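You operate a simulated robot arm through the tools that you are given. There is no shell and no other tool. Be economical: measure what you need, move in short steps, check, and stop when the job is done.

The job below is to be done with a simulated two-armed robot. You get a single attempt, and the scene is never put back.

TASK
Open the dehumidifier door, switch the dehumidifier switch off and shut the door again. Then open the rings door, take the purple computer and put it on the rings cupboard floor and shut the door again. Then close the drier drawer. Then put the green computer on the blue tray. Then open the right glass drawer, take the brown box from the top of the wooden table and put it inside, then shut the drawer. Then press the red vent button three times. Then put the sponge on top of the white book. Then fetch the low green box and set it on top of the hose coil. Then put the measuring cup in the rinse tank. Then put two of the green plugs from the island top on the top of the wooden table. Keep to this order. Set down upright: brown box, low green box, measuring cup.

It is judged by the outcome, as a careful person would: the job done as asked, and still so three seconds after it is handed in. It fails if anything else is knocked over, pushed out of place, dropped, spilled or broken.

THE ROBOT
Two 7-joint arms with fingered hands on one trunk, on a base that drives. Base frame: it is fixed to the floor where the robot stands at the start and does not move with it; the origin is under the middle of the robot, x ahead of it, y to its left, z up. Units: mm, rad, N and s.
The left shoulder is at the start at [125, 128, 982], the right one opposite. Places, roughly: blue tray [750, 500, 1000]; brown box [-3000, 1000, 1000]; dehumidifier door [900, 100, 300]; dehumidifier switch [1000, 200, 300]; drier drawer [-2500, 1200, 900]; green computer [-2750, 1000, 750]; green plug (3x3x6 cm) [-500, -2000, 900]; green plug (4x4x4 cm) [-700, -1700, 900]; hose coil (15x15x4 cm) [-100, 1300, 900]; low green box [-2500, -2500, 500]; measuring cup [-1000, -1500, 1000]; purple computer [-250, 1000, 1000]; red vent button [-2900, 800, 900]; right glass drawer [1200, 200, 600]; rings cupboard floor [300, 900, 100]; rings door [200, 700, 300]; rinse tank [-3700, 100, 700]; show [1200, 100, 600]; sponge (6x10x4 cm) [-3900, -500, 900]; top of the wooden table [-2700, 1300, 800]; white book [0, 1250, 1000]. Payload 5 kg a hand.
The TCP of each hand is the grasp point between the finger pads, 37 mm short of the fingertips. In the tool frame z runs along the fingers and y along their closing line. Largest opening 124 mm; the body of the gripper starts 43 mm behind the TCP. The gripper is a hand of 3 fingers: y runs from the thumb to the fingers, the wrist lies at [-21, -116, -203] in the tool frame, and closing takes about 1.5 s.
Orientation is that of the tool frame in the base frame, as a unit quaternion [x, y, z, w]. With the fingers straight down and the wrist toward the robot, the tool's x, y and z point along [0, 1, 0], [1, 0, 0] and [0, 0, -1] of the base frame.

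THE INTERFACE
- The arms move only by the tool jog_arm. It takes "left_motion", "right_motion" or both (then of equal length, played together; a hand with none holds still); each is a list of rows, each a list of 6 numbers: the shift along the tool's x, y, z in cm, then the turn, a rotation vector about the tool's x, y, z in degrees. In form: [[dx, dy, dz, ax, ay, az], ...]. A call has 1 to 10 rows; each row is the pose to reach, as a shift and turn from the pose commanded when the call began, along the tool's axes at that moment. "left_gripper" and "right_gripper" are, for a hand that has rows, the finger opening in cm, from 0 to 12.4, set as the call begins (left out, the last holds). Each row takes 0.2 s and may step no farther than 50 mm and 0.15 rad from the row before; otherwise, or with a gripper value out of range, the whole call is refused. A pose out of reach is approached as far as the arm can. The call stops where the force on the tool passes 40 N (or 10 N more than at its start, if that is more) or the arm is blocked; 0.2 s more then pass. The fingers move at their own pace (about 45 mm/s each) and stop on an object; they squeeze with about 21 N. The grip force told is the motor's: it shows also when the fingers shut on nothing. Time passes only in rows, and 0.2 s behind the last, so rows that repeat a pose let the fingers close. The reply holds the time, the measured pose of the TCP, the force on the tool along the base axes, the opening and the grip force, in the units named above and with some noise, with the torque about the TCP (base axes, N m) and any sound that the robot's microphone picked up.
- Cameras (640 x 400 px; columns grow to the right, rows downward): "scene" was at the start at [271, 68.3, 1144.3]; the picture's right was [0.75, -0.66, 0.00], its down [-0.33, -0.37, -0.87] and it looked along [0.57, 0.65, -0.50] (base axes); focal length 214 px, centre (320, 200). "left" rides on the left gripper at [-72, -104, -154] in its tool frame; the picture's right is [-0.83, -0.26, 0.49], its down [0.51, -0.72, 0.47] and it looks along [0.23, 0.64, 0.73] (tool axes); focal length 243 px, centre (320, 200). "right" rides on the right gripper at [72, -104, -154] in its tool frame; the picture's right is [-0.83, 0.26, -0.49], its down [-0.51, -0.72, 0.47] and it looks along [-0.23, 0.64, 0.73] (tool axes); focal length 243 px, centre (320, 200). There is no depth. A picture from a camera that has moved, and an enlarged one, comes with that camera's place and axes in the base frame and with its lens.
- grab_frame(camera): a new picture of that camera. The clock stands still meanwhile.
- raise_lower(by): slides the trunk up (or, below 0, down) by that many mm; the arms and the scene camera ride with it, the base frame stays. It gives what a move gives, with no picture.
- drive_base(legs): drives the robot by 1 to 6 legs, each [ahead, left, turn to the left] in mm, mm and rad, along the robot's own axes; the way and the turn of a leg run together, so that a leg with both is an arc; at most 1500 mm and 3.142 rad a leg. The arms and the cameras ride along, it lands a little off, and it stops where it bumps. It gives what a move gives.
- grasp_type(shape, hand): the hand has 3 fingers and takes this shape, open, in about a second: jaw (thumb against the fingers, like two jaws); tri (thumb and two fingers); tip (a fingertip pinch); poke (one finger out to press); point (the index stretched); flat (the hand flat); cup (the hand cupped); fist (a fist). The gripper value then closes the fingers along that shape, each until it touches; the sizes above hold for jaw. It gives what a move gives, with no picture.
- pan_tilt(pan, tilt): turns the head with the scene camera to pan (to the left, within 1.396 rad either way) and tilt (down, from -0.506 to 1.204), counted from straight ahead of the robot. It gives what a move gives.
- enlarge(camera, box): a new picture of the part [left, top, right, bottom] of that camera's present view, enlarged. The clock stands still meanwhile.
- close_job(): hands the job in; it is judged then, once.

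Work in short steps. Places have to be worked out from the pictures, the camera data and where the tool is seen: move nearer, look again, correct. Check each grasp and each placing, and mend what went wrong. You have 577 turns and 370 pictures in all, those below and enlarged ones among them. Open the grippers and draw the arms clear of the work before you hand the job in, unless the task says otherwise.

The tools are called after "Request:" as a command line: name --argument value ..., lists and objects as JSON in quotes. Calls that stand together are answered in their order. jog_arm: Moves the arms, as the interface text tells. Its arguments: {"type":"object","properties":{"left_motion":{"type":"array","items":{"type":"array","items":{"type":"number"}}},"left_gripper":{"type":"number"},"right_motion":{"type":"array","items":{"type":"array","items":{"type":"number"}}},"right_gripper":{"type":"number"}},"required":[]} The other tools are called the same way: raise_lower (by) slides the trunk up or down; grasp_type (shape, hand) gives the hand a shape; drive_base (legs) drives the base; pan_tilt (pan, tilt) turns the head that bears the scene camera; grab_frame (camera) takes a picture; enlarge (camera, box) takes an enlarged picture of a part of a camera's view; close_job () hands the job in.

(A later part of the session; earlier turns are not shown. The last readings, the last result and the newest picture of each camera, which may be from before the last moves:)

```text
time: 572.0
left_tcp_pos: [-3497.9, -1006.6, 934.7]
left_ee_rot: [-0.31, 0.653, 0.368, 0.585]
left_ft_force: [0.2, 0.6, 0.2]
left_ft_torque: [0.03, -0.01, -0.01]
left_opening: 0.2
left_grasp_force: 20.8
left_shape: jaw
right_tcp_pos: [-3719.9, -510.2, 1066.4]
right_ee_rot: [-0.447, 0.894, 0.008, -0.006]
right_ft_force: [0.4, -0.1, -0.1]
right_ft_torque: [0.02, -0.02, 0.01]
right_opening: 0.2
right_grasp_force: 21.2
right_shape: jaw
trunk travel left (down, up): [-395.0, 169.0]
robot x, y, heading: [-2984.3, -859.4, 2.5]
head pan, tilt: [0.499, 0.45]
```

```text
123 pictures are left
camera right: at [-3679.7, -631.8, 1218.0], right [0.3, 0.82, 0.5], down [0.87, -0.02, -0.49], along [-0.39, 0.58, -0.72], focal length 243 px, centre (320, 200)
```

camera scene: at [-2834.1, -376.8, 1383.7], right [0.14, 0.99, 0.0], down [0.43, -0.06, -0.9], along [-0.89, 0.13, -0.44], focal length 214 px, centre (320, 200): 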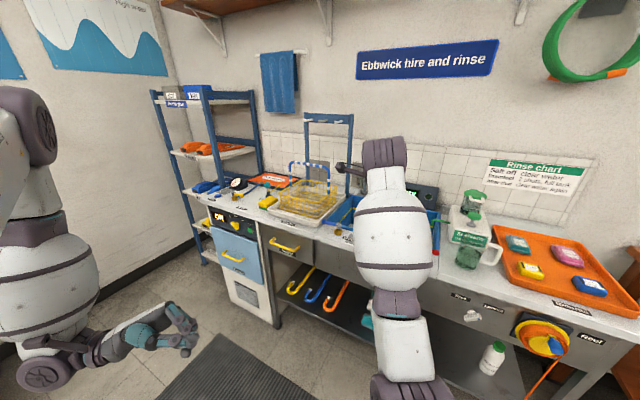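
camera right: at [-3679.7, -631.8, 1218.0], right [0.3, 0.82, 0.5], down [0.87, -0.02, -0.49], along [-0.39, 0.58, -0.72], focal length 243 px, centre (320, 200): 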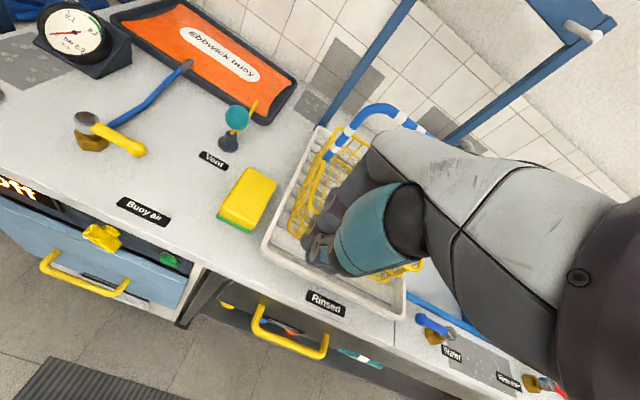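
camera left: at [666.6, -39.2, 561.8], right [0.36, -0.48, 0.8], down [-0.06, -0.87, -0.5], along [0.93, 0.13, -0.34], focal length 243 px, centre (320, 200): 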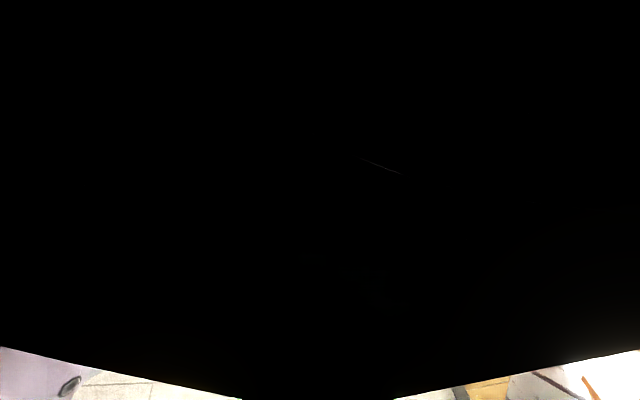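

Combining both views puts the sponge's top at z≈876, centre (−3867, −500), long side fore-aft. I open fully, move over it and descend partly.

Request:
jog_arm --right_motion '[[2.7, 4.1, 0, 0, 0, 0], [5.4, 8.2, 0, 0, 0, 0], [8, 12.3, 0, 0, 0, 0], [8, 12.3, 4, 0, 0, 0], [8, 12.3, 8, 0, 0, 0], [8, 12.3, 11, 0, 0, 0]]' --right_gripper 12.4

Request:
grab_frame --camera "right"

```text
time: 573.4
left_tcp_pos: [-3501.2, -1005.6, 934.2]
left_ee_rot: [-0.311, 0.654, 0.367, 0.585]
left_ft_force: [0.2, -0.1, -0.8]
left_ft_torque: [-0.01, 0.01, 0.0]
left_opening: 0.1
left_grasp_force: 20.2
left_shape: jaw
right_tcp_pos: [-3870.4, -499.3, 957.7]
right_ee_rot: [-0.447, 0.895, 0.008, -0.005]
right_ft_force: [-1.0, -0.2, -1.0]
right_ft_torque: [0.0, -0.01, 0.02]
right_opening: 123.8
right_grasp_force: 0.1
right_shape: jaw
trunk travel left (down, up): [-395.0, 169.0]
robot x, y, heading: [-2983.3, -861.1, 2.504]
head pan, tilt: [0.499, 0.45]
```

```text
122 pictures are left
camera right: at [-3830.2, -620.3, 1109.2], right [0.3, 0.82, 0.5], down [0.87, -0.02, -0.48], along [-0.38, 0.58, -0.72], focal length 243 px, centre (320, 200)
```

right: 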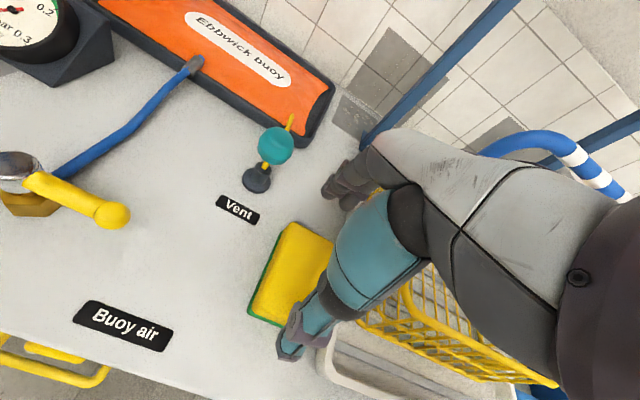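

Centred within 3 mm. Descend and close.

Request:
jog_arm --right_motion '[[0, 0, 3, 0, 0, 0], [0, 0, 5.5, 0, 0, 0], [0, 0, 6.8, 0, 0, 0], [0, 0, 7.5, 0, 0, 0]]'

Request:
jog_arm --right_motion '[[0, 0, 0, 0, 0, 0], [0, 0, 0, 0, 0, 0], [0, 0, 0, 0, 0, 0], [0, 0, 0, 0, 0, 0], [0, 0, 0, 0, 0, 0]]' --right_gripper 4

```text
time: 574.5
left_tcp_pos: [-3498.5, -1007.2, 933.9]
left_ee_rot: [-0.31, 0.654, 0.367, 0.584]
left_ft_force: [-0.3, 0.9, -0.5]
left_ft_torque: [0.01, 0.04, 0.0]
left_opening: 0.2
left_grasp_force: 21.3
left_shape: jaw
right_tcp_pos: [-3873.8, -498.7, 895.0]
right_ee_rot: [-0.449, 0.893, 0.015, -0.011]
right_ft_force: [7.0, -1.4, 23.2]
right_ft_torque: [0.7, 0.37, -0.15]
right_opening: 122.0
right_grasp_force: 0.1
right_shape: jaw
trunk travel left (down, up): [-395.0, 169.0]
robot x, y, heading: [-2982.2, -855.8, 2.499]
head pan, tilt: [0.499, 0.45]
stopped in row 4 (right hand): the force on the tool passed its limit at 42 N (the readings are from after the stop); the commanded pose is now the measured one
```

```text
time: 575.4
left_tcp_pos: [-3497.6, -1007.1, 933.9]
left_ee_rot: [-0.311, 0.654, 0.368, 0.584]
left_ft_force: [0.0, 0.0, -0.6]
left_ft_torque: [0.02, 0.01, -0.01]
left_opening: 0.0
left_grasp_force: 21.0
left_shape: jaw
right_tcp_pos: [-3875.0, -502.4, 898.5]
right_ee_rot: [-0.449, 0.893, 0.014, -0.013]
right_ft_force: [4.5, -3.2, 29.3]
right_ft_torque: [-1.39, -1.9, 0.05]
right_opening: 86.3
right_grasp_force: 20.8
right_shape: jaw
trunk travel left (down, up): [-395.0, 169.0]
robot x, y, heading: [-2983.5, -864.5, 2.502]
head pan, tilt: [0.499, 0.45]
stopped in row 4 (right hand): the force on the tool passed its limit at 44 N (the readings are from after the stop); the commanded pose is now the measured one
```

Request:
jog_arm --right_motion '[[0, 0, -1, 0, 0, 0], [0, 0, -3, 0, 0, 0], [0, 0, -6, 0, 0, 0], [0, 0, -9, 0, 0, 0]]'

Request:
grab_frame --camera "right"

```text
time: 576.4
left_tcp_pos: [-3499.5, -1004.9, 934.1]
left_ee_rot: [-0.31, 0.654, 0.367, 0.585]
left_ft_force: [0.5, 0.6, 0.4]
left_ft_torque: [0.01, -0.04, -0.02]
left_opening: 0.2
left_grasp_force: 21.0
left_shape: jaw
right_tcp_pos: [-3869.6, -501.7, 981.0]
right_ee_rot: [-0.448, 0.894, 0.011, -0.009]
right_ft_force: [-0.1, 0.2, 0.0]
right_ft_torque: [0.0, 0.0, -0.03]
right_opening: 86.4
right_grasp_force: 21.0
right_shape: jaw
trunk travel left (down, up): [-395.0, 169.0]
robot x, y, heading: [-2980.9, -862.3, 2.501]
head pan, tilt: [0.499, 0.45]
```

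```text
121 pictures are left
camera right: at [-3826.6, -622.5, 1131.9], right [0.3, 0.82, 0.49], down [0.87, -0.02, -0.49], along [-0.39, 0.58, -0.71], focal length 243 px, centre (320, 200)
```

right: 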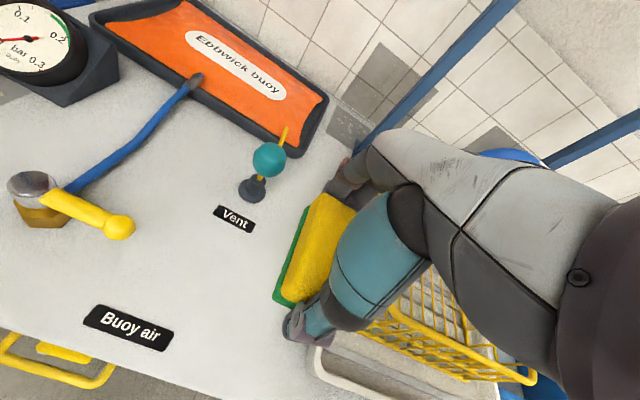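

The sponge is held. I raise it and carry it to the white book on the main bench.

Request:
drive_base --legs '[[-200, 0, 0], [0, -1000, 0], [0, -1000, 0], [0, 0, -1.58], [0, -1250, 0]]'

Request:
jog_arm --right_motion '[[0, -2, -4, 0, 0, 0], [0, -4, -8, 0, 0, 0], [0, -4, -12, 0, 0, 0], [0, -4, -15, 0, 0, 0]]'

Request:
raise_lower --by 50

Request:
pan_tilt --pan 0.15 --tilt 0.45

Request:
grab_frame --camera "scene"

```text
time: 609.7
left_tcp_pos: [-790.9, 386.9, 933.0]
left_ee_rot: [0.243, 0.681, -0.153, 0.673]
left_ft_force: [-0.6, 0.4, -0.5]
left_ft_torque: [0.01, -0.02, 0.0]
left_opening: 0.0
left_grasp_force: 20.5
left_shape: jaw
right_tcp_pos: [-286.6, 757.8, 981.6]
right_ee_rot: [0.315, 0.949, 0.015, 0.002]
right_ft_force: [0.3, -0.2, 0.1]
right_ft_torque: [0.02, -0.02, 0.03]
right_opening: 86.3
right_grasp_force: 21.4
right_shape: jaw
trunk travel left (down, up): [-395.0, 169.0]
robot x, y, heading: [-645.1, -130.0, 0.931]
head pan, tilt: [0.499, 0.45]
```

```text
time: 610.7
left_tcp_pos: [-790.9, 387.0, 934.1]
left_ee_rot: [0.242, 0.682, -0.154, 0.672]
left_ft_force: [-0.7, -0.4, 0.5]
left_ft_torque: [-0.01, 0.0, 0.03]
left_opening: 0.0
left_grasp_force: 21.2
left_shape: jaw
right_tcp_pos: [-311.5, 722.5, 1131.4]
right_ee_rot: [0.315, 0.949, 0.016, 0.001]
right_ft_force: [-0.1, 0.1, -0.1]
right_ft_torque: [0.02, -0.03, -0.02]
right_opening: 86.1
right_grasp_force: 21.4
right_shape: jaw
trunk travel left (down, up): [-395.0, 169.0]
robot x, y, heading: [-647.3, -126.4, 0.936]
head pan, tilt: [0.499, 0.45]
```

```text
time: 611.7
left_tcp_pos: [-790.4, 388.5, 983.3]
left_ee_rot: [0.242, 0.681, -0.154, 0.674]
left_ft_force: [-0.1, 0.9, 0.4]
left_ft_torque: [0.0, -0.03, -0.01]
left_opening: 0.0
left_grasp_force: 20.9
left_shape: jaw
right_tcp_pos: [-312.4, 722.3, 1178.4]
right_ee_rot: [0.315, 0.949, 0.014, 0.001]
right_ft_force: [-0.1, 0.5, -2.3]
right_ft_torque: [0.02, 0.03, -0.01]
right_opening: 86.3
right_grasp_force: 20.7
right_shape: jaw
trunk travel left (down, up): [-445.0, 119.0]
robot x, y, heading: [-645.5, -130.9, 0.931]
head pan, tilt: [0.499, 0.45]
```

```text
time: 612.5
left_tcp_pos: [-790.3, 387.0, 984.6]
left_ee_rot: [0.243, 0.681, -0.154, 0.673]
left_ft_force: [-0.5, 0.2, 0.2]
left_ft_torque: [-0.01, -0.01, 0.03]
left_opening: 0.0
left_grasp_force: 21.3
left_shape: jaw
right_tcp_pos: [-311.3, 721.8, 1181.0]
right_ee_rot: [0.315, 0.949, 0.015, 0.002]
right_ft_force: [-0.4, 0.9, 0.0]
right_ft_torque: [-0.02, 0.0, 0.0]
right_opening: 86.3
right_grasp_force: 21.1
right_shape: jaw
trunk travel left (down, up): [-445.0, 119.0]
robot x, y, heading: [-644.0, -131.1, 0.929]
head pan, tilt: [0.15, 0.45]
```

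```text
120 pictures are left
camera scene: at [-524.7, 57.0, 1439.4], right [0.88, -0.47, 0.0], down [-0.2, -0.38, -0.9], along [0.42, 0.8, -0.44], focal length 214 px, centre (320, 200)
```

scene: 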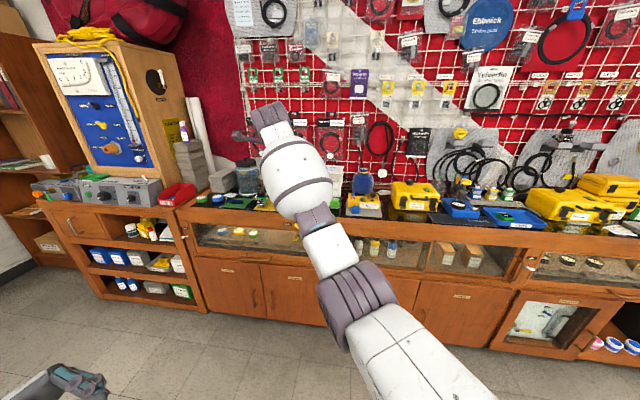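

Request:
drive_base --legs '[[0, -70, -0.01], [500, 0, 0]]'

Request:
grab_frame --camera "right"

```text
time: 616.4
left_tcp_pos: [-426.8, 750.3, 985.4]
left_ee_rot: [0.244, 0.681, -0.155, 0.673]
left_ft_force: [-0.4, 0.2, 0.1]
left_ft_torque: [-0.02, 0.0, 0.01]
left_opening: 0.2
left_grasp_force: 20.9
left_shape: jaw
right_tcp_pos: [53.9, 1081.3, 1181.0]
right_ee_rot: [0.318, 0.948, 0.015, 0.001]
right_ft_force: [0.0, 0.0, 0.2]
right_ft_torque: [0.01, -0.02, 0.02]
right_opening: 86.3
right_grasp_force: 21.2
right_shape: jaw
trunk travel left (down, up): [-445.0, 119.0]
robot x, y, heading: [-283.8, 233.1, 0.923]
head pan, tilt: [0.15, 0.45]
```

```text
119 pictures are left
camera right: at [-70.5, 1039.1, 1331.7], right [0.81, -0.3, 0.49], down [-0.02, -0.87, -0.5], along [0.58, 0.39, -0.71], focal length 243 px, centre (320, 200)
```

right: 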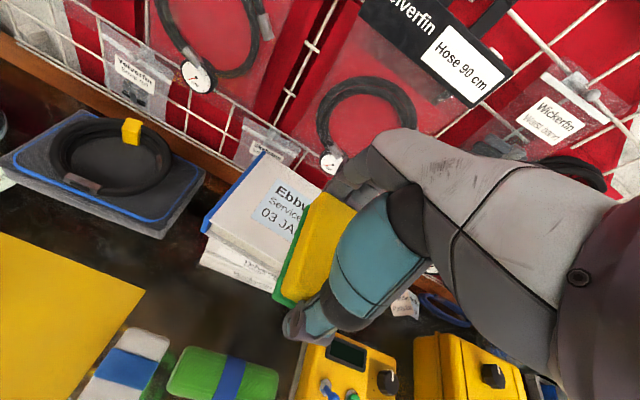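

The book's centre is about 115 mm straight ahead. Drive forward and lower onto it.

Request:
drive_base --legs '[[112, 0, 0]]'

Request:
jog_arm --right_motion '[[0, 0, 3, 0, 0, 0], [0, 0, 5.5, 0, 0, 0], [0, 0, 6.5, 0, 0, 0], [0, 0, 7.3, 0, 0, 0], [0, 0, 8, 0, 0, 0], [0, 0, 8.7, 0, 0, 0], [0, 0, 9.4, 0, 0, 0], [0, 0, 10.1, 0, 0, 0]]'

Request:
grab_frame --camera "right"

```text
time: 617.6
left_tcp_pos: [-359.4, 840.4, 984.9]
left_ee_rot: [0.245, 0.681, -0.155, 0.673]
left_ft_force: [-0.4, -0.2, 0.3]
left_ft_torque: [-0.02, 0.0, -0.03]
left_opening: 0.1
left_grasp_force: 21.5
left_shape: jaw
right_tcp_pos: [120.1, 1172.1, 1182.0]
right_ee_rot: [0.316, 0.948, 0.015, 0.002]
right_ft_force: [-0.1, 0.8, -0.5]
right_ft_torque: [0.02, 0.0, 0.01]
right_opening: 86.1
right_grasp_force: 21.0
right_shape: jaw
trunk travel left (down, up): [-445.0, 119.0]
robot x, y, heading: [-216.9, 324.8, 0.926]
head pan, tilt: [0.15, 0.45]
```

```text
time: 619.4
left_tcp_pos: [-357.5, 841.4, 983.9]
left_ee_rot: [0.245, 0.681, -0.156, 0.672]
left_ft_force: [0.8, -0.4, -0.5]
left_ft_torque: [0.0, 0.01, 0.01]
left_opening: 0.3
left_grasp_force: 21.1
left_shape: jaw
right_tcp_pos: [123.5, 1175.3, 1079.4]
right_ee_rot: [0.317, 0.948, 0.015, 0.001]
right_ft_force: [0.1, -0.5, 0.3]
right_ft_torque: [0.01, 0.0, 0.01]
right_opening: 86.5
right_grasp_force: 20.8
right_shape: jaw
trunk travel left (down, up): [-445.0, 119.0]
robot x, y, heading: [-216.8, 320.8, 0.923]
head pan, tilt: [0.15, 0.45]
```

```text
118 pictures are left
camera right: at [-0.6, 1132.0, 1229.9], right [0.81, -0.3, 0.49], down [-0.02, -0.87, -0.5], along [0.58, 0.39, -0.71], focal length 243 px, centre (320, 200)
```

right: 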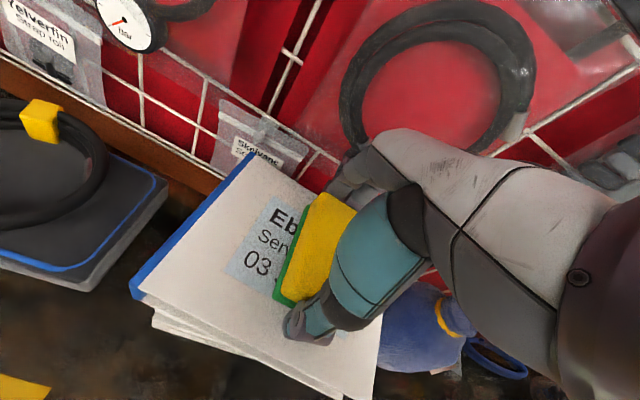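

Request:
jog_arm --right_motion '[[0, 0, 0.6, 0, 0, 0], [0, 0, 1.2, 0, 0, 0], [0, 0, 1.8, 0, 0, 0], [0, 0, 2.4, 0, 0, 0], [0, 0, 3, 0, 0, 0], [0, 0, 3.6, 0, 0, 0], [0, 0, 4.2, 0, 0, 0]]'

Request:
grab_frame --camera "right"

```text
time: 620.3
left_tcp_pos: [-358.4, 841.1, 984.8]
left_ee_rot: [0.245, 0.68, -0.155, 0.673]
left_ft_force: [0.7, 0.6, -0.3]
left_ft_torque: [-0.03, 0.0, -0.02]
left_opening: 0.0
left_grasp_force: 20.7
left_shape: jaw
right_tcp_pos: [122.2, 1176.7, 1071.4]
right_ee_rot: [0.316, 0.948, 0.024, 0.001]
right_ft_force: [-1.7, -2.8, 22.2]
right_ft_torque: [-1.37, 1.08, 0.12]
right_opening: 85.6
right_grasp_force: 20.7
right_shape: jaw
trunk travel left (down, up): [-445.0, 119.0]
robot x, y, heading: [-217.1, 327.0, 0.926]
head pan, tilt: [0.15, 0.45]
stopped in row 4 (right hand): the force on the tool passed its limit at 46 N (the readings are from after the stop); the commanded pose is now the measured one
```

```text
117 pictures are left
camera right: at [-2.5, 1130.3, 1220.0], right [0.81, -0.31, 0.49], down [-0.02, -0.86, -0.51], along [0.58, 0.41, -0.7], focal length 243 px, centre (320, 200)
```

right: 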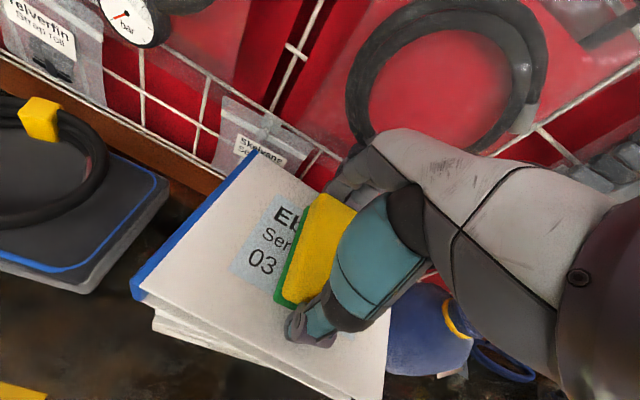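

Thumb tip and sponge are down on the book. Release and lift.

Request:
jog_arm --right_motion '[[0, 0, -0.2, 0, 0, 0], [0, 0, -0.2, 0, 0, 0], [0, 0, -0.2, 0, 0, 0], [0, 0, -0.2, 0, 0, 0], [0, 0, -3, 0, 0, 0], [0, 0, -7, 0, 0, 0], [0, 0, -11, 0, 0, 0]]' --right_gripper 11.8

Request:
grab_frame --camera "right"

```text
time: 621.9
left_tcp_pos: [-356.9, 839.3, 984.9]
left_ee_rot: [0.244, 0.681, -0.156, 0.673]
left_ft_force: [0.3, -0.1, 0.0]
left_ft_torque: [-0.01, 0.0, 0.01]
left_opening: 0.0
left_grasp_force: 21.0
left_shape: jaw
right_tcp_pos: [120.6, 1170.7, 1173.1]
right_ee_rot: [0.317, 0.948, 0.019, 0.001]
right_ft_force: [-0.1, 1.0, 0.3]
right_ft_torque: [0.02, 0.01, -0.02]
right_opening: 117.8
right_grasp_force: 0.0
right_shape: jaw
trunk travel left (down, up): [-445.0, 119.0]
robot x, y, heading: [-215.5, 324.7, 0.921]
head pan, tilt: [0.15, 0.45]
```

```text
116 pictures are left
camera right: at [-4.1, 1126.2, 1324.3], right [0.81, -0.31, 0.49], down [-0.02, -0.86, -0.51], along [0.58, 0.4, -0.71], focal length 243 px, centre (320, 200)
```

right: 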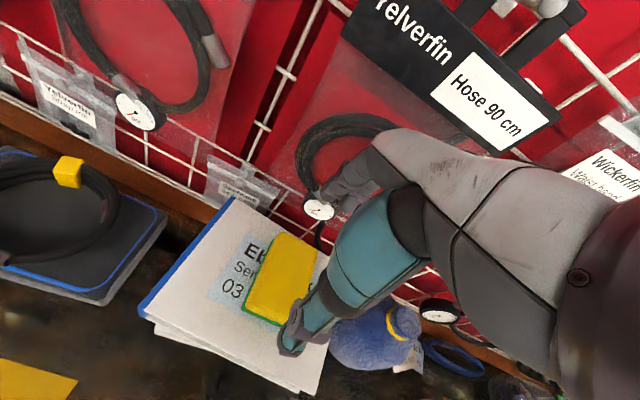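

The sponge lies on the white book. Next the low green box, far behind (about s≈−480, n≈−3500). I go around via the open corridor and look.

Request:
drive_base --legs '[[-550, 0, 0], [0, 1450, 0], [0, 0, 3.1]]'

Request:
pan_tilt --pan 0.3 --tilt 0.35

Request:
grab_frame --camera "scene"

```text
time: 644.9
left_tcp_pos: [-1601.2, 224.0, 984.4]
left_ee_rot: [0.677, -0.256, -0.67, -0.167]
left_ft_force: [-0.4, 0.0, -0.4]
left_ft_torque: [0.0, -0.06, 0.02]
left_opening: 0.0
left_grasp_force: 21.0
left_shape: jaw
right_tcp_pos: [-2091.5, -89.5, 1175.3]
right_ee_rot: [0.943, -0.332, -0.002, 0.021]
right_ft_force: [-1.0, -0.4, -0.5]
right_ft_torque: [-0.03, -0.02, 0.0]
right_opening: 117.8
right_grasp_force: 0.0
right_shape: jaw
trunk travel left (down, up): [-445.0, 119.0]
robot x, y, heading: [-1727.1, 748.2, -2.246]
head pan, tilt: [0.15, 0.45]
```

```text
time: 645.6
left_tcp_pos: [-1601.1, 225.0, 984.3]
left_ee_rot: [0.676, -0.256, -0.67, -0.166]
left_ft_force: [-0.5, -0.2, -0.7]
left_ft_torque: [-0.01, 0.01, 0.0]
left_opening: 0.3
left_grasp_force: 20.4
left_shape: jaw
right_tcp_pos: [-2090.4, -89.6, 1174.8]
right_ee_rot: [0.943, -0.333, -0.001, 0.021]
right_ft_force: [0.2, -0.3, 0.2]
right_ft_torque: [-0.02, 0.02, -0.01]
right_opening: 118.0
right_grasp_force: 0.0
right_shape: jaw
trunk travel left (down, up): [-445.0, 119.0]
robot x, y, heading: [-1730.0, 749.1, -2.251]
head pan, tilt: [0.3, 0.351]
```

```text
115 pictures are left
camera scene: at [-1843.9, 558.5, 1448.6], right [-0.93, 0.37, 0.0], down [0.13, 0.32, -0.94], along [-0.35, -0.87, -0.34], focal length 214 px, centre (320, 200)
```

scene: 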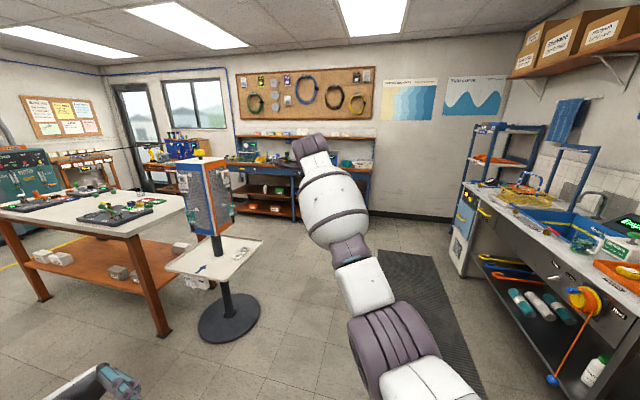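

Request:
enlarge --camera "scene" --box '[220, 120, 390, 230]'

Request:
enlarge --camera "scene" --box '[0, 130, 290, 300]'

```text
3.64 times, centred on (305, 175) of scene
camera zoom: at [-1843.9, 558.5, 1448.6], right [-0.93, 0.37, 0.0], down [0.13, 0.32, -0.94], along [-0.35, -0.87, -0.34], focal length 780 px, centre (374, 291)
```

zoom: 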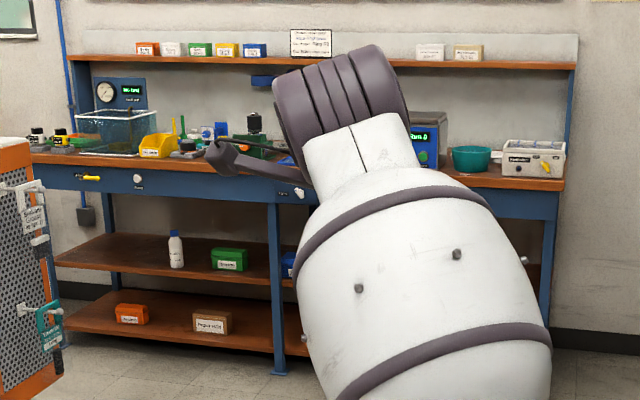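

```text
2.21 times, centred on (145, 215) of scene
camera zoom: at [-1843.9, 558.5, 1448.6], right [-0.93, 0.37, 0.0], down [0.13, 0.32, -0.94], along [-0.35, -0.87, -0.34], focal length 473 px, centre (706, 167)
```

zoom: 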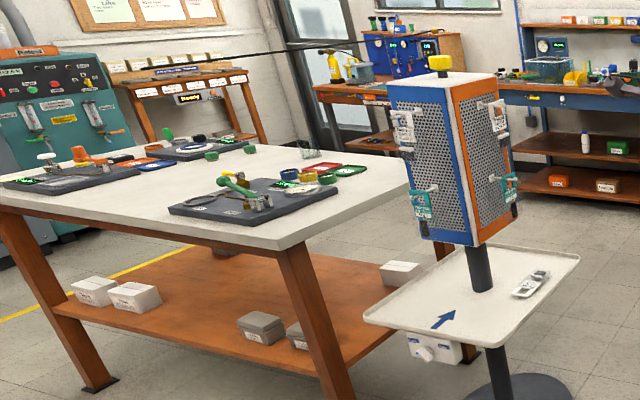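

The low green box is on the middle shelf of the back bench, around (−2421, −2453, 500). I drive down the corridor and then left toward it, lowering the trunk.

Request:
drive_base --legs '[[0, -80, 0.03], [1400, 0, 0], [600, 0, 0], [0, 1000, 0]]'

Request:
pan_tilt --pan 0.2 --tilt 0.6

Request:
grab_frame --camera "scene"

```text
time: 665.0
left_tcp_pos: [-2055.0, -1885.4, 984.0]
left_ee_rot: [0.682, -0.241, -0.673, -0.152]
left_ft_force: [0.1, 0.0, 0.6]
left_ft_torque: [0.0, 0.0, 0.02]
left_opening: 0.0
left_grasp_force: 21.1
left_shape: jaw
right_tcp_pos: [-2530.7, -2220.3, 1174.5]
right_ee_rot: [0.95, -0.312, 0.0, 0.021]
right_ft_force: [0.4, -0.4, -0.3]
right_ft_torque: [0.0, 0.04, 0.0]
right_opening: 117.9
right_grasp_force: 0.0
right_shape: jaw
trunk travel left (down, up): [-445.0, 119.0]
robot x, y, heading: [-2201.6, -1366.1, -2.205]
head pan, tilt: [0.3, 0.351]
```

```text
time: 665.8
left_tcp_pos: [-2054.9, -1885.1, 983.2]
left_ee_rot: [0.682, -0.241, -0.674, -0.152]
left_ft_force: [0.0, -0.5, -0.4]
left_ft_torque: [0.0, -0.02, 0.02]
left_opening: 0.2
left_grasp_force: 20.5
left_shape: jaw
right_tcp_pos: [-2530.4, -2220.4, 1175.9]
right_ee_rot: [0.95, -0.313, -0.001, 0.021]
right_ft_force: [-0.2, 0.1, 0.2]
right_ft_torque: [-0.04, -0.03, -0.01]
right_opening: 117.6
right_grasp_force: 0.0
right_shape: jaw
trunk travel left (down, up): [-445.0, 119.0]
robot x, y, heading: [-2203.6, -1368.6, -2.205]
head pan, tilt: [0.201, 0.6]
```

```text
112 pictures are left
camera scene: at [-2317.5, -1554.7, 1425.9], right [-0.91, 0.42, 0.0], down [0.24, 0.51, -0.83], along [-0.35, -0.75, -0.56], focal length 214 px, centre (320, 200)
```

scene: 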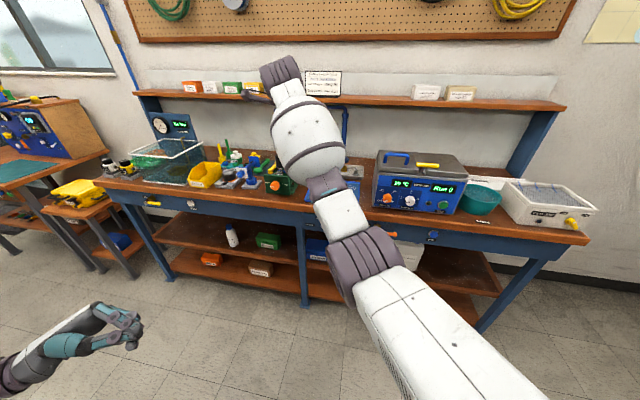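

Request:
enlarge --camera "scene" --box '[150, 190, 350, 300]'

```text
3.20 times, centred on (250, 245) of scene
camera zoom: at [-2317.5, -1554.7, 1425.9], right [-0.91, 0.42, 0.0], down [0.24, 0.51, -0.83], along [-0.35, -0.75, -0.56], focal length 686 px, centre (544, 56)
```

zoom: 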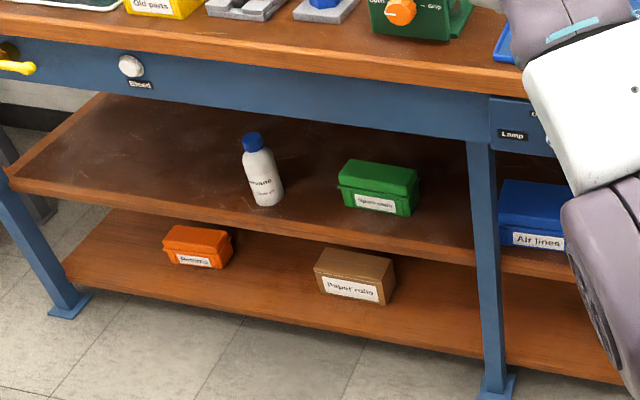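

The box is ~13 cm wide, lidded, on the middle shelf. I turn the right hand to the forward-down, sideways-closing pose, lower the trunk and move in front of it for a closer look.

Request:
jog_arm --right_motion '[[0, -2, 0, 0, 0, -8.4], [0, -4, 0, 0, 0, -16.8], [0, -6, 0, 0, 0, -25.2], [0, -8, 0, 0, 0, -33.6], [0, -10, 0, 0, 0, -42], [0, -12, 0, 0, 0, -50.4], [0, -13, 0, 0, 0, -58.8], [0, -14, 0, 0, 0, -67.2], [0, -15, 0, 0, 0, -75.6], [0, -16, 0, 0, 0, -84]]' --right_gripper 12.4

Request:
jog_arm --right_motion '[[0, 0, 0, 0, -8, 0], [0, 0, 0, 0, -16, 0], [0, 0, 0, 0, -24, 0], [0, 0, 0, 0, -32, 0], [0, 0, 0, 0, -40, 0], [0, 0, 0, 0, -48, 0], [0, 0, 0, 0, -55, 0]]'

Request:
raise_lower --by -270

Request:
drive_base --legs '[[0, 500, -0.014]]'

Request:
grab_frame --camera "right"

```text
time: 668.0
left_tcp_pos: [-2053.9, -1885.4, 984.3]
left_ee_rot: [0.682, -0.241, -0.673, -0.152]
left_ft_force: [-0.2, -0.2, 0.1]
left_ft_torque: [-0.01, 0.03, 0.03]
left_opening: 0.0
left_grasp_force: 20.9
left_shape: jaw
right_tcp_pos: [-2435.2, -2092.2, 1168.3]
right_ee_rot: [0.914, 0.404, -0.014, 0.016]
right_ft_force: [1.3, 0.0, -0.1]
right_ft_torque: [0.03, -0.02, 0.01]
right_opening: 124.0
right_grasp_force: 0.1
right_shape: jaw
trunk travel left (down, up): [-445.0, 119.0]
robot x, y, heading: [-2204.6, -1368.9, -2.207]
head pan, tilt: [0.201, 0.6]
```

```text
time: 669.6
left_tcp_pos: [-2054.2, -1885.9, 984.1]
left_ee_rot: [0.682, -0.241, -0.674, -0.152]
left_ft_force: [0.3, 1.1, -0.1]
left_ft_torque: [0.01, -0.02, 0.02]
left_opening: 0.0
left_grasp_force: 21.2
left_shape: jaw
right_tcp_pos: [-2437.5, -2092.3, 1168.5]
right_ee_rot: [0.804, 0.351, -0.436, 0.2]
right_ft_force: [0.2, -0.5, 0.0]
right_ft_torque: [0.0, -0.02, 0.0]
right_opening: 123.9
right_grasp_force: 0.2
right_shape: jaw
trunk travel left (down, up): [-445.0, 119.0]
robot x, y, heading: [-2200.0, -1368.3, -2.204]
head pan, tilt: [0.201, 0.6]
```

```text
time: 672.3
left_tcp_pos: [-2054.0, -1886.2, 715.1]
left_ee_rot: [0.682, -0.241, -0.673, -0.153]
left_ft_force: [0.4, 0.6, 0.8]
left_ft_torque: [0.0, 0.02, 0.02]
left_opening: 0.2
left_grasp_force: 21.1
left_shape: jaw
right_tcp_pos: [-2435.4, -2091.9, 899.4]
right_ee_rot: [0.804, 0.351, -0.435, 0.201]
right_ft_force: [-0.1, 0.1, 0.6]
right_ft_torque: [0.0, 0.0, 0.03]
right_opening: 123.7
right_grasp_force: 0.1
right_shape: jaw
trunk travel left (down, up): [-175.0, 389.0]
robot x, y, heading: [-2202.5, -1373.9, -2.207]
head pan, tilt: [0.201, 0.6]
```

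```text
time: 677.3
left_tcp_pos: [-1660.6, -2195.0, 713.8]
left_ee_rot: [0.679, -0.249, -0.671, -0.161]
left_ft_force: [-0.6, 0.7, -0.1]
left_ft_torque: [-0.01, -0.03, 0.03]
left_opening: 0.3
left_grasp_force: 21.0
left_shape: jaw
right_tcp_pos: [-2047.1, -2391.9, 898.1]
right_ee_rot: [0.809, 0.342, -0.437, 0.195]
right_ft_force: [-0.5, -0.5, 0.4]
right_ft_torque: [-0.01, 0.01, -0.01]
right_opening: 123.7
right_grasp_force: 0.0
right_shape: jaw
trunk travel left (down, up): [-175.0, 389.0]
robot x, y, heading: [-1796.6, -1674.2, -2.228]
head pan, tilt: [0.201, 0.6]
```

```text
110 pictures are left
camera right: at [-2006.9, -2197.8, 918.4], right [0.15, -0.2, 0.97], down [-0.99, 0.02, 0.16], along [-0.05, -0.98, -0.19], focal length 243 px, centre (320, 200)
```

right: 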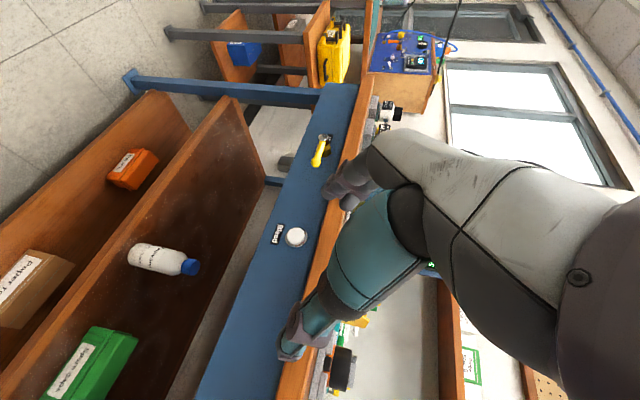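

I back off, shift right, and lower the hand to shelf height before looking again.

Request:
drive_base --legs '[[-150, 0, 0], [0, -170, 0]]'

Request:
jog_arm --right_motion '[[3.6, 0, 2.3, 0, 0, 0], [7.2, -0.1, 4.6, 0, 0, 0], [10.8, -0.2, 7, 0, 0, 0], [14.4, -0.3, 9.3, 0, 0, 0], [18, -0.4, 11.6, 0, 0, 0], [21.6, -0.5, 14, 0, 0, 0], [25.2, -0.5, 16.3, 0, 0, 0]]'

Request:
grab_frame --camera "right"

```text
time: 680.4
left_tcp_pos: [-1705.5, -1969.9, 714.1]
left_ee_rot: [0.679, -0.249, -0.672, -0.16]
left_ft_force: [-0.1, 1.1, -0.3]
left_ft_torque: [0.02, 0.0, -0.01]
left_opening: 0.0
left_grasp_force: 21.4
left_shape: jaw
right_tcp_pos: [-2089.8, -2168.8, 898.2]
right_ee_rot: [0.809, 0.342, -0.437, 0.195]
right_ft_force: [0.0, -0.2, 0.5]
right_ft_torque: [-0.01, -0.02, -0.01]
right_opening: 123.6
right_grasp_force: 0.1
right_shape: jaw
trunk travel left (down, up): [-175.0, 389.0]
robot x, y, heading: [-1839.4, -1453.0, -2.235]
head pan, tilt: [0.201, 0.6]
```

```text
time: 682.0
left_tcp_pos: [-1705.6, -1971.0, 713.2]
left_ee_rot: [0.679, -0.249, -0.671, -0.161]
left_ft_force: [0.4, -0.3, 0.8]
left_ft_torque: [0.0, 0.01, -0.01]
left_opening: 0.1
left_grasp_force: 21.0
left_shape: jaw
right_tcp_pos: [-2091.8, -2167.3, 598.1]
right_ee_rot: [0.809, 0.342, -0.437, 0.194]
right_ft_force: [0.5, -0.3, 0.1]
right_ft_torque: [0.0, -0.01, 0.01]
right_opening: 123.7
right_grasp_force: 0.0
right_shape: jaw
trunk travel left (down, up): [-175.0, 389.0]
robot x, y, heading: [-1840.7, -1449.8, -2.227]
head pan, tilt: [0.201, 0.6]
```

```text
109 pictures are left
camera right: at [-2052.5, -1971.3, 618.4], right [0.15, -0.2, 0.97], down [-0.99, 0.02, 0.16], along [-0.05, -0.98, -0.19], focal length 243 px, centre (320, 200)
```

right: 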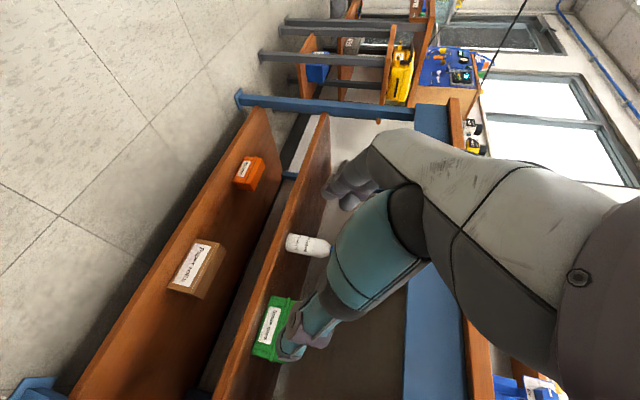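

The box is ~14 cm wide, too wide for a side grip, so I'll take it across its depth from above, reaching under the bench apron with a slightly pitched hand. I turn the hand back to y-forward.

Request:
jog_arm --right_motion '[[0, 0, 0, 0, 8, 0], [0, 0, 0, 0, 16, 0], [0, 0, 0, 0, 24, 0], [0, 0, 0, 0, 32, 0], [0, 0, 0, 0, 40, 0], [0, 0, 0, 0, 48, 0], [0, 0, 0, 0, 55, 0]]'

Request:
jog_arm --right_motion '[[0, 0, 0, 0, 0, 8.4], [0, 0, 0, 0, 0, 16.8], [0, 0, 0, 0, 0, 25.2], [0, 0, 0, 0, 0, 33.6], [0, 0, 0, 0, 0, 42], [0, 0, 0, 0, 0, 50.4], [0, 0, 0, 0, 0, 58.8], [0, 0, 0, 0, 0, 67.2], [0, 0, 0, 0, 0, 75.6], [0, 0, 0, 0, 0, 84]]'

Request:
jog_arm --right_motion '[[0, 0, 0, -8, 0, 0], [0, 0, 0, -16, 0, 0], [0, 0, 0, -24, 0, 0]]'

Request:
pan_tilt --pan 0.0 --tilt 0.8

Request:
grab_frame --camera "scene"

```text
time: 683.6
left_tcp_pos: [-1704.1, -1970.7, 713.0]
left_ee_rot: [0.679, -0.249, -0.672, -0.16]
left_ft_force: [0.2, 0.2, 0.4]
left_ft_torque: [0.01, 0.02, 0.02]
left_opening: 0.0
left_grasp_force: 21.2
left_shape: jaw
right_tcp_pos: [-2091.0, -2167.4, 597.4]
right_ee_rot: [0.92, 0.392, -0.014, 0.015]
right_ft_force: [0.2, -0.9, -0.2]
right_ft_torque: [0.02, -0.01, 0.01]
right_opening: 123.7
right_grasp_force: 0.0
right_shape: jaw
trunk travel left (down, up): [-175.0, 389.0]
robot x, y, heading: [-1840.7, -1452.0, -2.23]
head pan, tilt: [0.201, 0.6]
```

```text
time: 685.8
left_tcp_pos: [-1703.5, -1970.6, 714.1]
left_ee_rot: [0.679, -0.249, -0.672, -0.16]
left_ft_force: [0.6, -0.1, -0.3]
left_ft_torque: [-0.01, -0.02, 0.02]
left_opening: 0.2
left_grasp_force: 21.0
left_shape: jaw
right_tcp_pos: [-2091.2, -2168.5, 598.6]
right_ee_rot: [0.946, -0.325, -0.001, 0.022]
right_ft_force: [-0.3, 0.3, 0.5]
right_ft_torque: [0.0, 0.0, 0.01]
right_opening: 123.5
right_grasp_force: 0.1
right_shape: jaw
trunk travel left (down, up): [-175.0, 389.0]
robot x, y, heading: [-1838.6, -1452.1, -2.231]
head pan, tilt: [0.201, 0.6]
```

```text
time: 686.6
left_tcp_pos: [-1705.0, -1970.0, 714.0]
left_ee_rot: [0.679, -0.249, -0.672, -0.16]
left_ft_force: [0.1, 0.6, 0.4]
left_ft_torque: [0.02, 0.02, -0.04]
left_opening: 0.1
left_grasp_force: 21.7
left_shape: jaw
right_tcp_pos: [-2089.5, -2166.8, 597.6]
right_ee_rot: [0.921, -0.316, -0.068, 0.217]
right_ft_force: [0.5, 0.7, 0.5]
right_ft_torque: [0.07, 0.05, 0.05]
right_opening: 123.7
right_grasp_force: 0.1
right_shape: jaw
trunk travel left (down, up): [-175.0, 389.0]
robot x, y, heading: [-1840.9, -1448.5, -2.232]
head pan, tilt: [0.201, 0.6]
```

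```text
time: 687.3
left_tcp_pos: [-1704.8, -1970.8, 714.4]
left_ee_rot: [0.679, -0.249, -0.671, -0.16]
left_ft_force: [0.9, 0.2, 0.6]
left_ft_torque: [-0.03, 0.01, 0.02]
left_opening: 0.2
left_grasp_force: 21.2
left_shape: jaw
right_tcp_pos: [-2090.2, -2168.8, 598.4]
right_ee_rot: [0.921, -0.317, -0.069, 0.217]
right_ft_force: [-0.5, 0.8, 0.2]
right_ft_torque: [0.05, 0.05, -0.04]
right_opening: 123.7
right_grasp_force: 0.0
right_shape: jaw
trunk travel left (down, up): [-175.0, 389.0]
robot x, y, heading: [-1841.8, -1447.9, -2.231]
head pan, tilt: [0.0, 0.799]
```

```text
108 pictures are left
camera scene: at [-2019.7, -1681.7, 1119.6], right [-0.79, 0.61, 0.0], down [0.44, 0.57, -0.7], along [-0.43, -0.55, -0.72], focal length 214 px, centre (320, 200)
```

scene: 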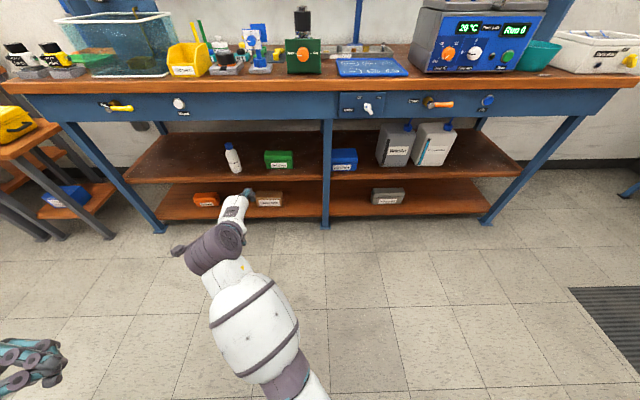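

The box centre is at about (−2424, −2547, 455), 140 mm behind the shelf's front edge. I lower to z≈545 and drive in, stopping short to check.

Request:
jog_arm --right_motion '[[0, -1, 2.4, 0, 0, 0], [0, -2, 4.8, 0, 0, 0]]'

Request:
drive_base --legs '[[0, -32, 0], [400, 0, 0]]'

Request:
grab_frame --camera "right"

Request:
enlarge --camera "scene" --box '[200, 100, 400, 260]'

```text
time: 688.1
left_tcp_pos: [-1704.5, -1971.1, 714.2]
left_ee_rot: [0.68, -0.249, -0.671, -0.161]
left_ft_force: [-0.3, 0.5, 0.3]
left_ft_torque: [0.02, 0.0, -0.05]
left_opening: 0.1
left_grasp_force: 21.0
left_shape: jaw
right_tcp_pos: [-2100.6, -2187.1, 574.5]
right_ee_rot: [0.916, -0.313, -0.073, 0.239]
right_ft_force: [-0.2, 0.3, -0.7]
right_ft_torque: [0.02, 0.0, 0.03]
right_opening: 123.9
right_grasp_force: 0.1
right_shape: jaw
trunk travel left (down, up): [-175.0, 389.0]
robot x, y, heading: [-1836.5, -1450.5, -2.233]
head pan, tilt: [0.0, 0.799]
stopped in row 2 (right hand): the arm was blocked; the commanded pose is now the measured one
```

```text
time: 691.2
left_tcp_pos: [-1975.1, -2276.3, 713.3]
left_ee_rot: [0.68, -0.246, -0.672, -0.158]
left_ft_force: [-0.5, 0.6, -0.3]
left_ft_torque: [0.03, -0.02, -0.02]
left_opening: 0.1
left_grasp_force: 21.1
left_shape: jaw
right_tcp_pos: [-2369.9, -2493.3, 575.0]
right_ee_rot: [0.918, -0.308, -0.072, 0.239]
right_ft_force: [-0.5, 0.0, 1.0]
right_ft_torque: [0.0, 0.04, -0.03]
right_opening: 124.0
right_grasp_force: 0.0
right_shape: jaw
trunk travel left (down, up): [-175.0, 389.0]
robot x, y, heading: [-2116.9, -1758.5, -2.223]
head pan, tilt: [0.0, 0.799]
```

```text
107 pictures are left
camera right: at [-2214.6, -2404.4, 659.0], right [-0.66, 0.51, 0.55], down [-0.15, 0.62, -0.77], along [-0.73, -0.59, -0.33], focal length 243 px, centre (320, 200)
```

right: 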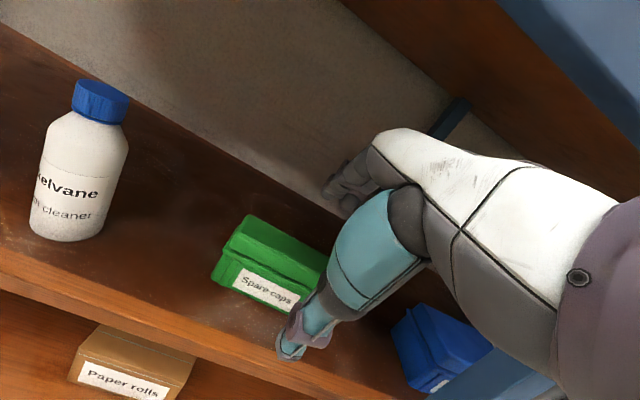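

```text
2.50 times, centred on (300, 180) of scene
camera zoom: at [-2293.2, -1989.7, 1119.7], right [-0.8, 0.61, 0.0], down [0.43, 0.57, -0.7], along [-0.42, -0.55, -0.72], focal length 536 px, centre (370, 250)
```

zoom: 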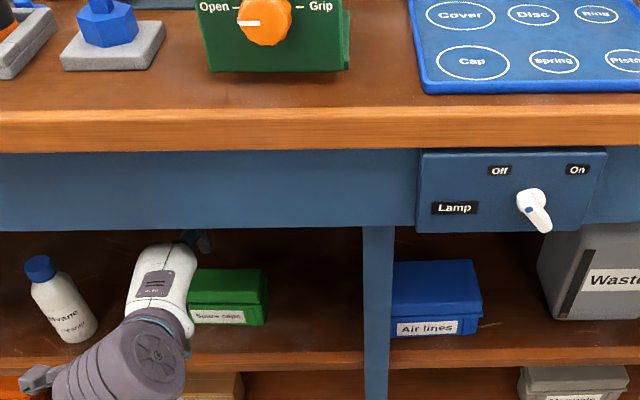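

Box centre refined: about 84 mm ahead and 15 mm left. I move over it, then lower the trunk.

Request:
drive_base --legs '[[84, 15, 0]]'

Request:
raise_lower --by -60

Request:
grab_frame --camera "right"

```text
time: 692.3
left_tcp_pos: [-2014.6, -2351.3, 714.3]
left_ee_rot: [0.68, -0.246, -0.673, -0.158]
left_ft_force: [0.2, -0.5, 0.2]
left_ft_torque: [0.03, 0.02, -0.01]
left_opening: 0.0
left_grasp_force: 20.5
left_shape: jaw
right_tcp_pos: [-2408.6, -2571.1, 575.3]
right_ee_rot: [0.918, -0.309, -0.073, 0.238]
right_ft_force: [-0.5, 0.2, 0.1]
right_ft_torque: [0.01, 0.0, 0.01]
right_opening: 124.2
right_grasp_force: 0.1
right_shape: jaw
trunk travel left (down, up): [-175.0, 389.0]
robot x, y, heading: [-2151.0, -1837.2, -2.225]
head pan, tilt: [0.0, 0.799]
```

```text
time: 693.5
left_tcp_pos: [-2011.7, -2346.8, 723.5]
left_ee_rot: [-0.673, 0.262, 0.678, 0.14]
left_ft_force: [0.0, 0.8, 0.5]
left_ft_torque: [0.02, -0.02, 0.0]
left_opening: 0.1
left_grasp_force: 21.0
left_shape: jaw
right_tcp_pos: [-2405.9, -2575.7, 595.6]
right_ee_rot: [0.914, -0.303, -0.083, 0.255]
right_ft_force: [-0.8, -0.3, 0.3]
right_ft_torque: [0.0, -0.04, -0.01]
right_opening: 124.0
right_grasp_force: 0.1
right_shape: jaw
trunk travel left (down, up): [-164.0, 400.0]
robot x, y, heading: [-2150.8, -1831.2, -2.217]
head pan, tilt: [0.0, 0.799]
stopped: the arm was blocked; the commanded pose is now the measured one
```

```text
105 pictures are left
camera right: at [-2248.8, -2483.2, 673.1], right [-0.65, 0.52, 0.56], down [-0.18, 0.6, -0.78], along [-0.74, -0.61, -0.3], focal length 243 px, centre (320, 200)
```

right: 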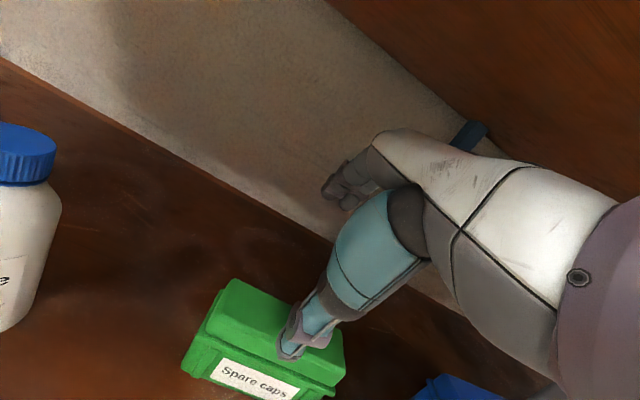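

The two arms press on each other because the right hand works left of centre. I back out, shift the right hand 20 cm to its own side, and re-approach.

Request:
raise_lower --by 12

Request:
drive_base --legs '[[-220, 0, 0]]'

Request:
jog_arm --right_motion '[[-4, 0, 0, 0, 0, 0], [-8, 0, 0, 0, 0, 0], [-12, 0, 0, 0, 0, 0], [-16, 0, 0, 0, 0, 0], [-20, 0, 0, 0, 0, 0], [-23, 0, 0, 0, 0, 0]]' --left_motion '[[0, 0, -3, 0, 0, 0], [0, 0, -6, 0, 0, 0], [0, 0, -9, 0, 0, 0], [0, 0, -12, 0, 0, 0], [0, 0, -12, 0, 0, 0], [0, 0, -12, 0, 0, 0]]'

Request:
raise_lower --by -50

```text
time: 694.1
left_tcp_pos: [-2012.0, -2349.9, 727.5]
left_ee_rot: [-0.674, 0.26, 0.677, 0.142]
left_ft_force: [-0.1, 0.4, -1.0]
left_ft_torque: [0.01, -0.02, 0.0]
left_opening: 0.0
left_grasp_force: 21.0
left_shape: jaw
right_tcp_pos: [-2404.1, -2576.5, 601.0]
right_ee_rot: [0.915, -0.304, -0.08, 0.254]
right_ft_force: [0.6, -0.2, -0.1]
right_ft_torque: [0.01, 0.04, 0.0]
right_opening: 123.9
right_grasp_force: 0.1
right_shape: jaw
trunk travel left (down, up): [-176.0, 388.0]
robot x, y, heading: [-2157.5, -1835.4, -2.223]
head pan, tilt: [0.0, 0.799]
```

```text
time: 695.8
left_tcp_pos: [-1877.4, -2171.8, 730.4]
left_ee_rot: [-0.673, 0.26, 0.677, 0.142]
left_ft_force: [0.5, -0.5, 0.3]
left_ft_torque: [0.0, -0.02, -0.04]
left_opening: 0.1
left_grasp_force: 20.3
left_shape: jaw
right_tcp_pos: [-2272.0, -2400.7, 603.9]
right_ee_rot: [0.915, -0.304, -0.081, 0.254]
right_ft_force: [0.7, 0.7, 0.2]
right_ft_torque: [0.02, -0.01, 0.02]
right_opening: 124.2
right_grasp_force: 0.0
right_shape: jaw
trunk travel left (down, up): [-176.0, 388.0]
robot x, y, heading: [-2020.7, -1657.7, -2.222]
head pan, tilt: [0.0, 0.799]
```

```text
time: 697.2
left_tcp_pos: [-1775.9, -2235.9, 734.1]
left_ee_rot: [-0.673, 0.26, 0.678, 0.141]
left_ft_force: [0.1, -0.5, -0.2]
left_ft_torque: [-0.02, 0.03, 0.0]
left_opening: 0.0
left_grasp_force: 21.1
left_shape: jaw
right_tcp_pos: [-2424.8, -2322.1, 691.0]
right_ee_rot: [0.899, -0.304, -0.047, 0.313]
right_ft_force: [23.1, 36.3, -5.7]
right_ft_torque: [-1.44, 0.76, -0.95]
right_opening: 109.1
right_grasp_force: 0.1
right_shape: jaw
trunk travel left (down, up): [-176.0, 388.0]
robot x, y, heading: [-2018.8, -1653.6, -2.217]
head pan, tilt: [0.0, 0.799]
stopped in row 6 (right hand): the force on the tool passed its limit at 46 N (the readings are from after the stop); the commanded pose is now the measured one
```

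```text
time: 698.3
left_tcp_pos: [-1777.2, -2236.3, 729.3]
left_ee_rot: [-0.671, 0.266, 0.679, 0.137]
left_ft_force: [0.2, 0.3, -0.9]
left_ft_torque: [-0.03, -0.05, 0.01]
left_opening: 0.0
left_grasp_force: 20.1
left_shape: jaw
right_tcp_pos: [-2416.6, -2328.5, 691.7]
right_ee_rot: [0.899, -0.304, -0.038, 0.314]
right_ft_force: [9.6, 20.4, -19.9]
right_ft_torque: [-0.18, -0.59, -0.72]
right_opening: 108.2
right_grasp_force: 0.1
right_shape: jaw
trunk travel left (down, up): [-163.0, 401.0]
robot x, y, heading: [-2024.0, -1658.7, -2.219]
head pan, tilt: [0.0, 0.799]
stopped: the arm was blocked; the commanded pose is now the measured one
```

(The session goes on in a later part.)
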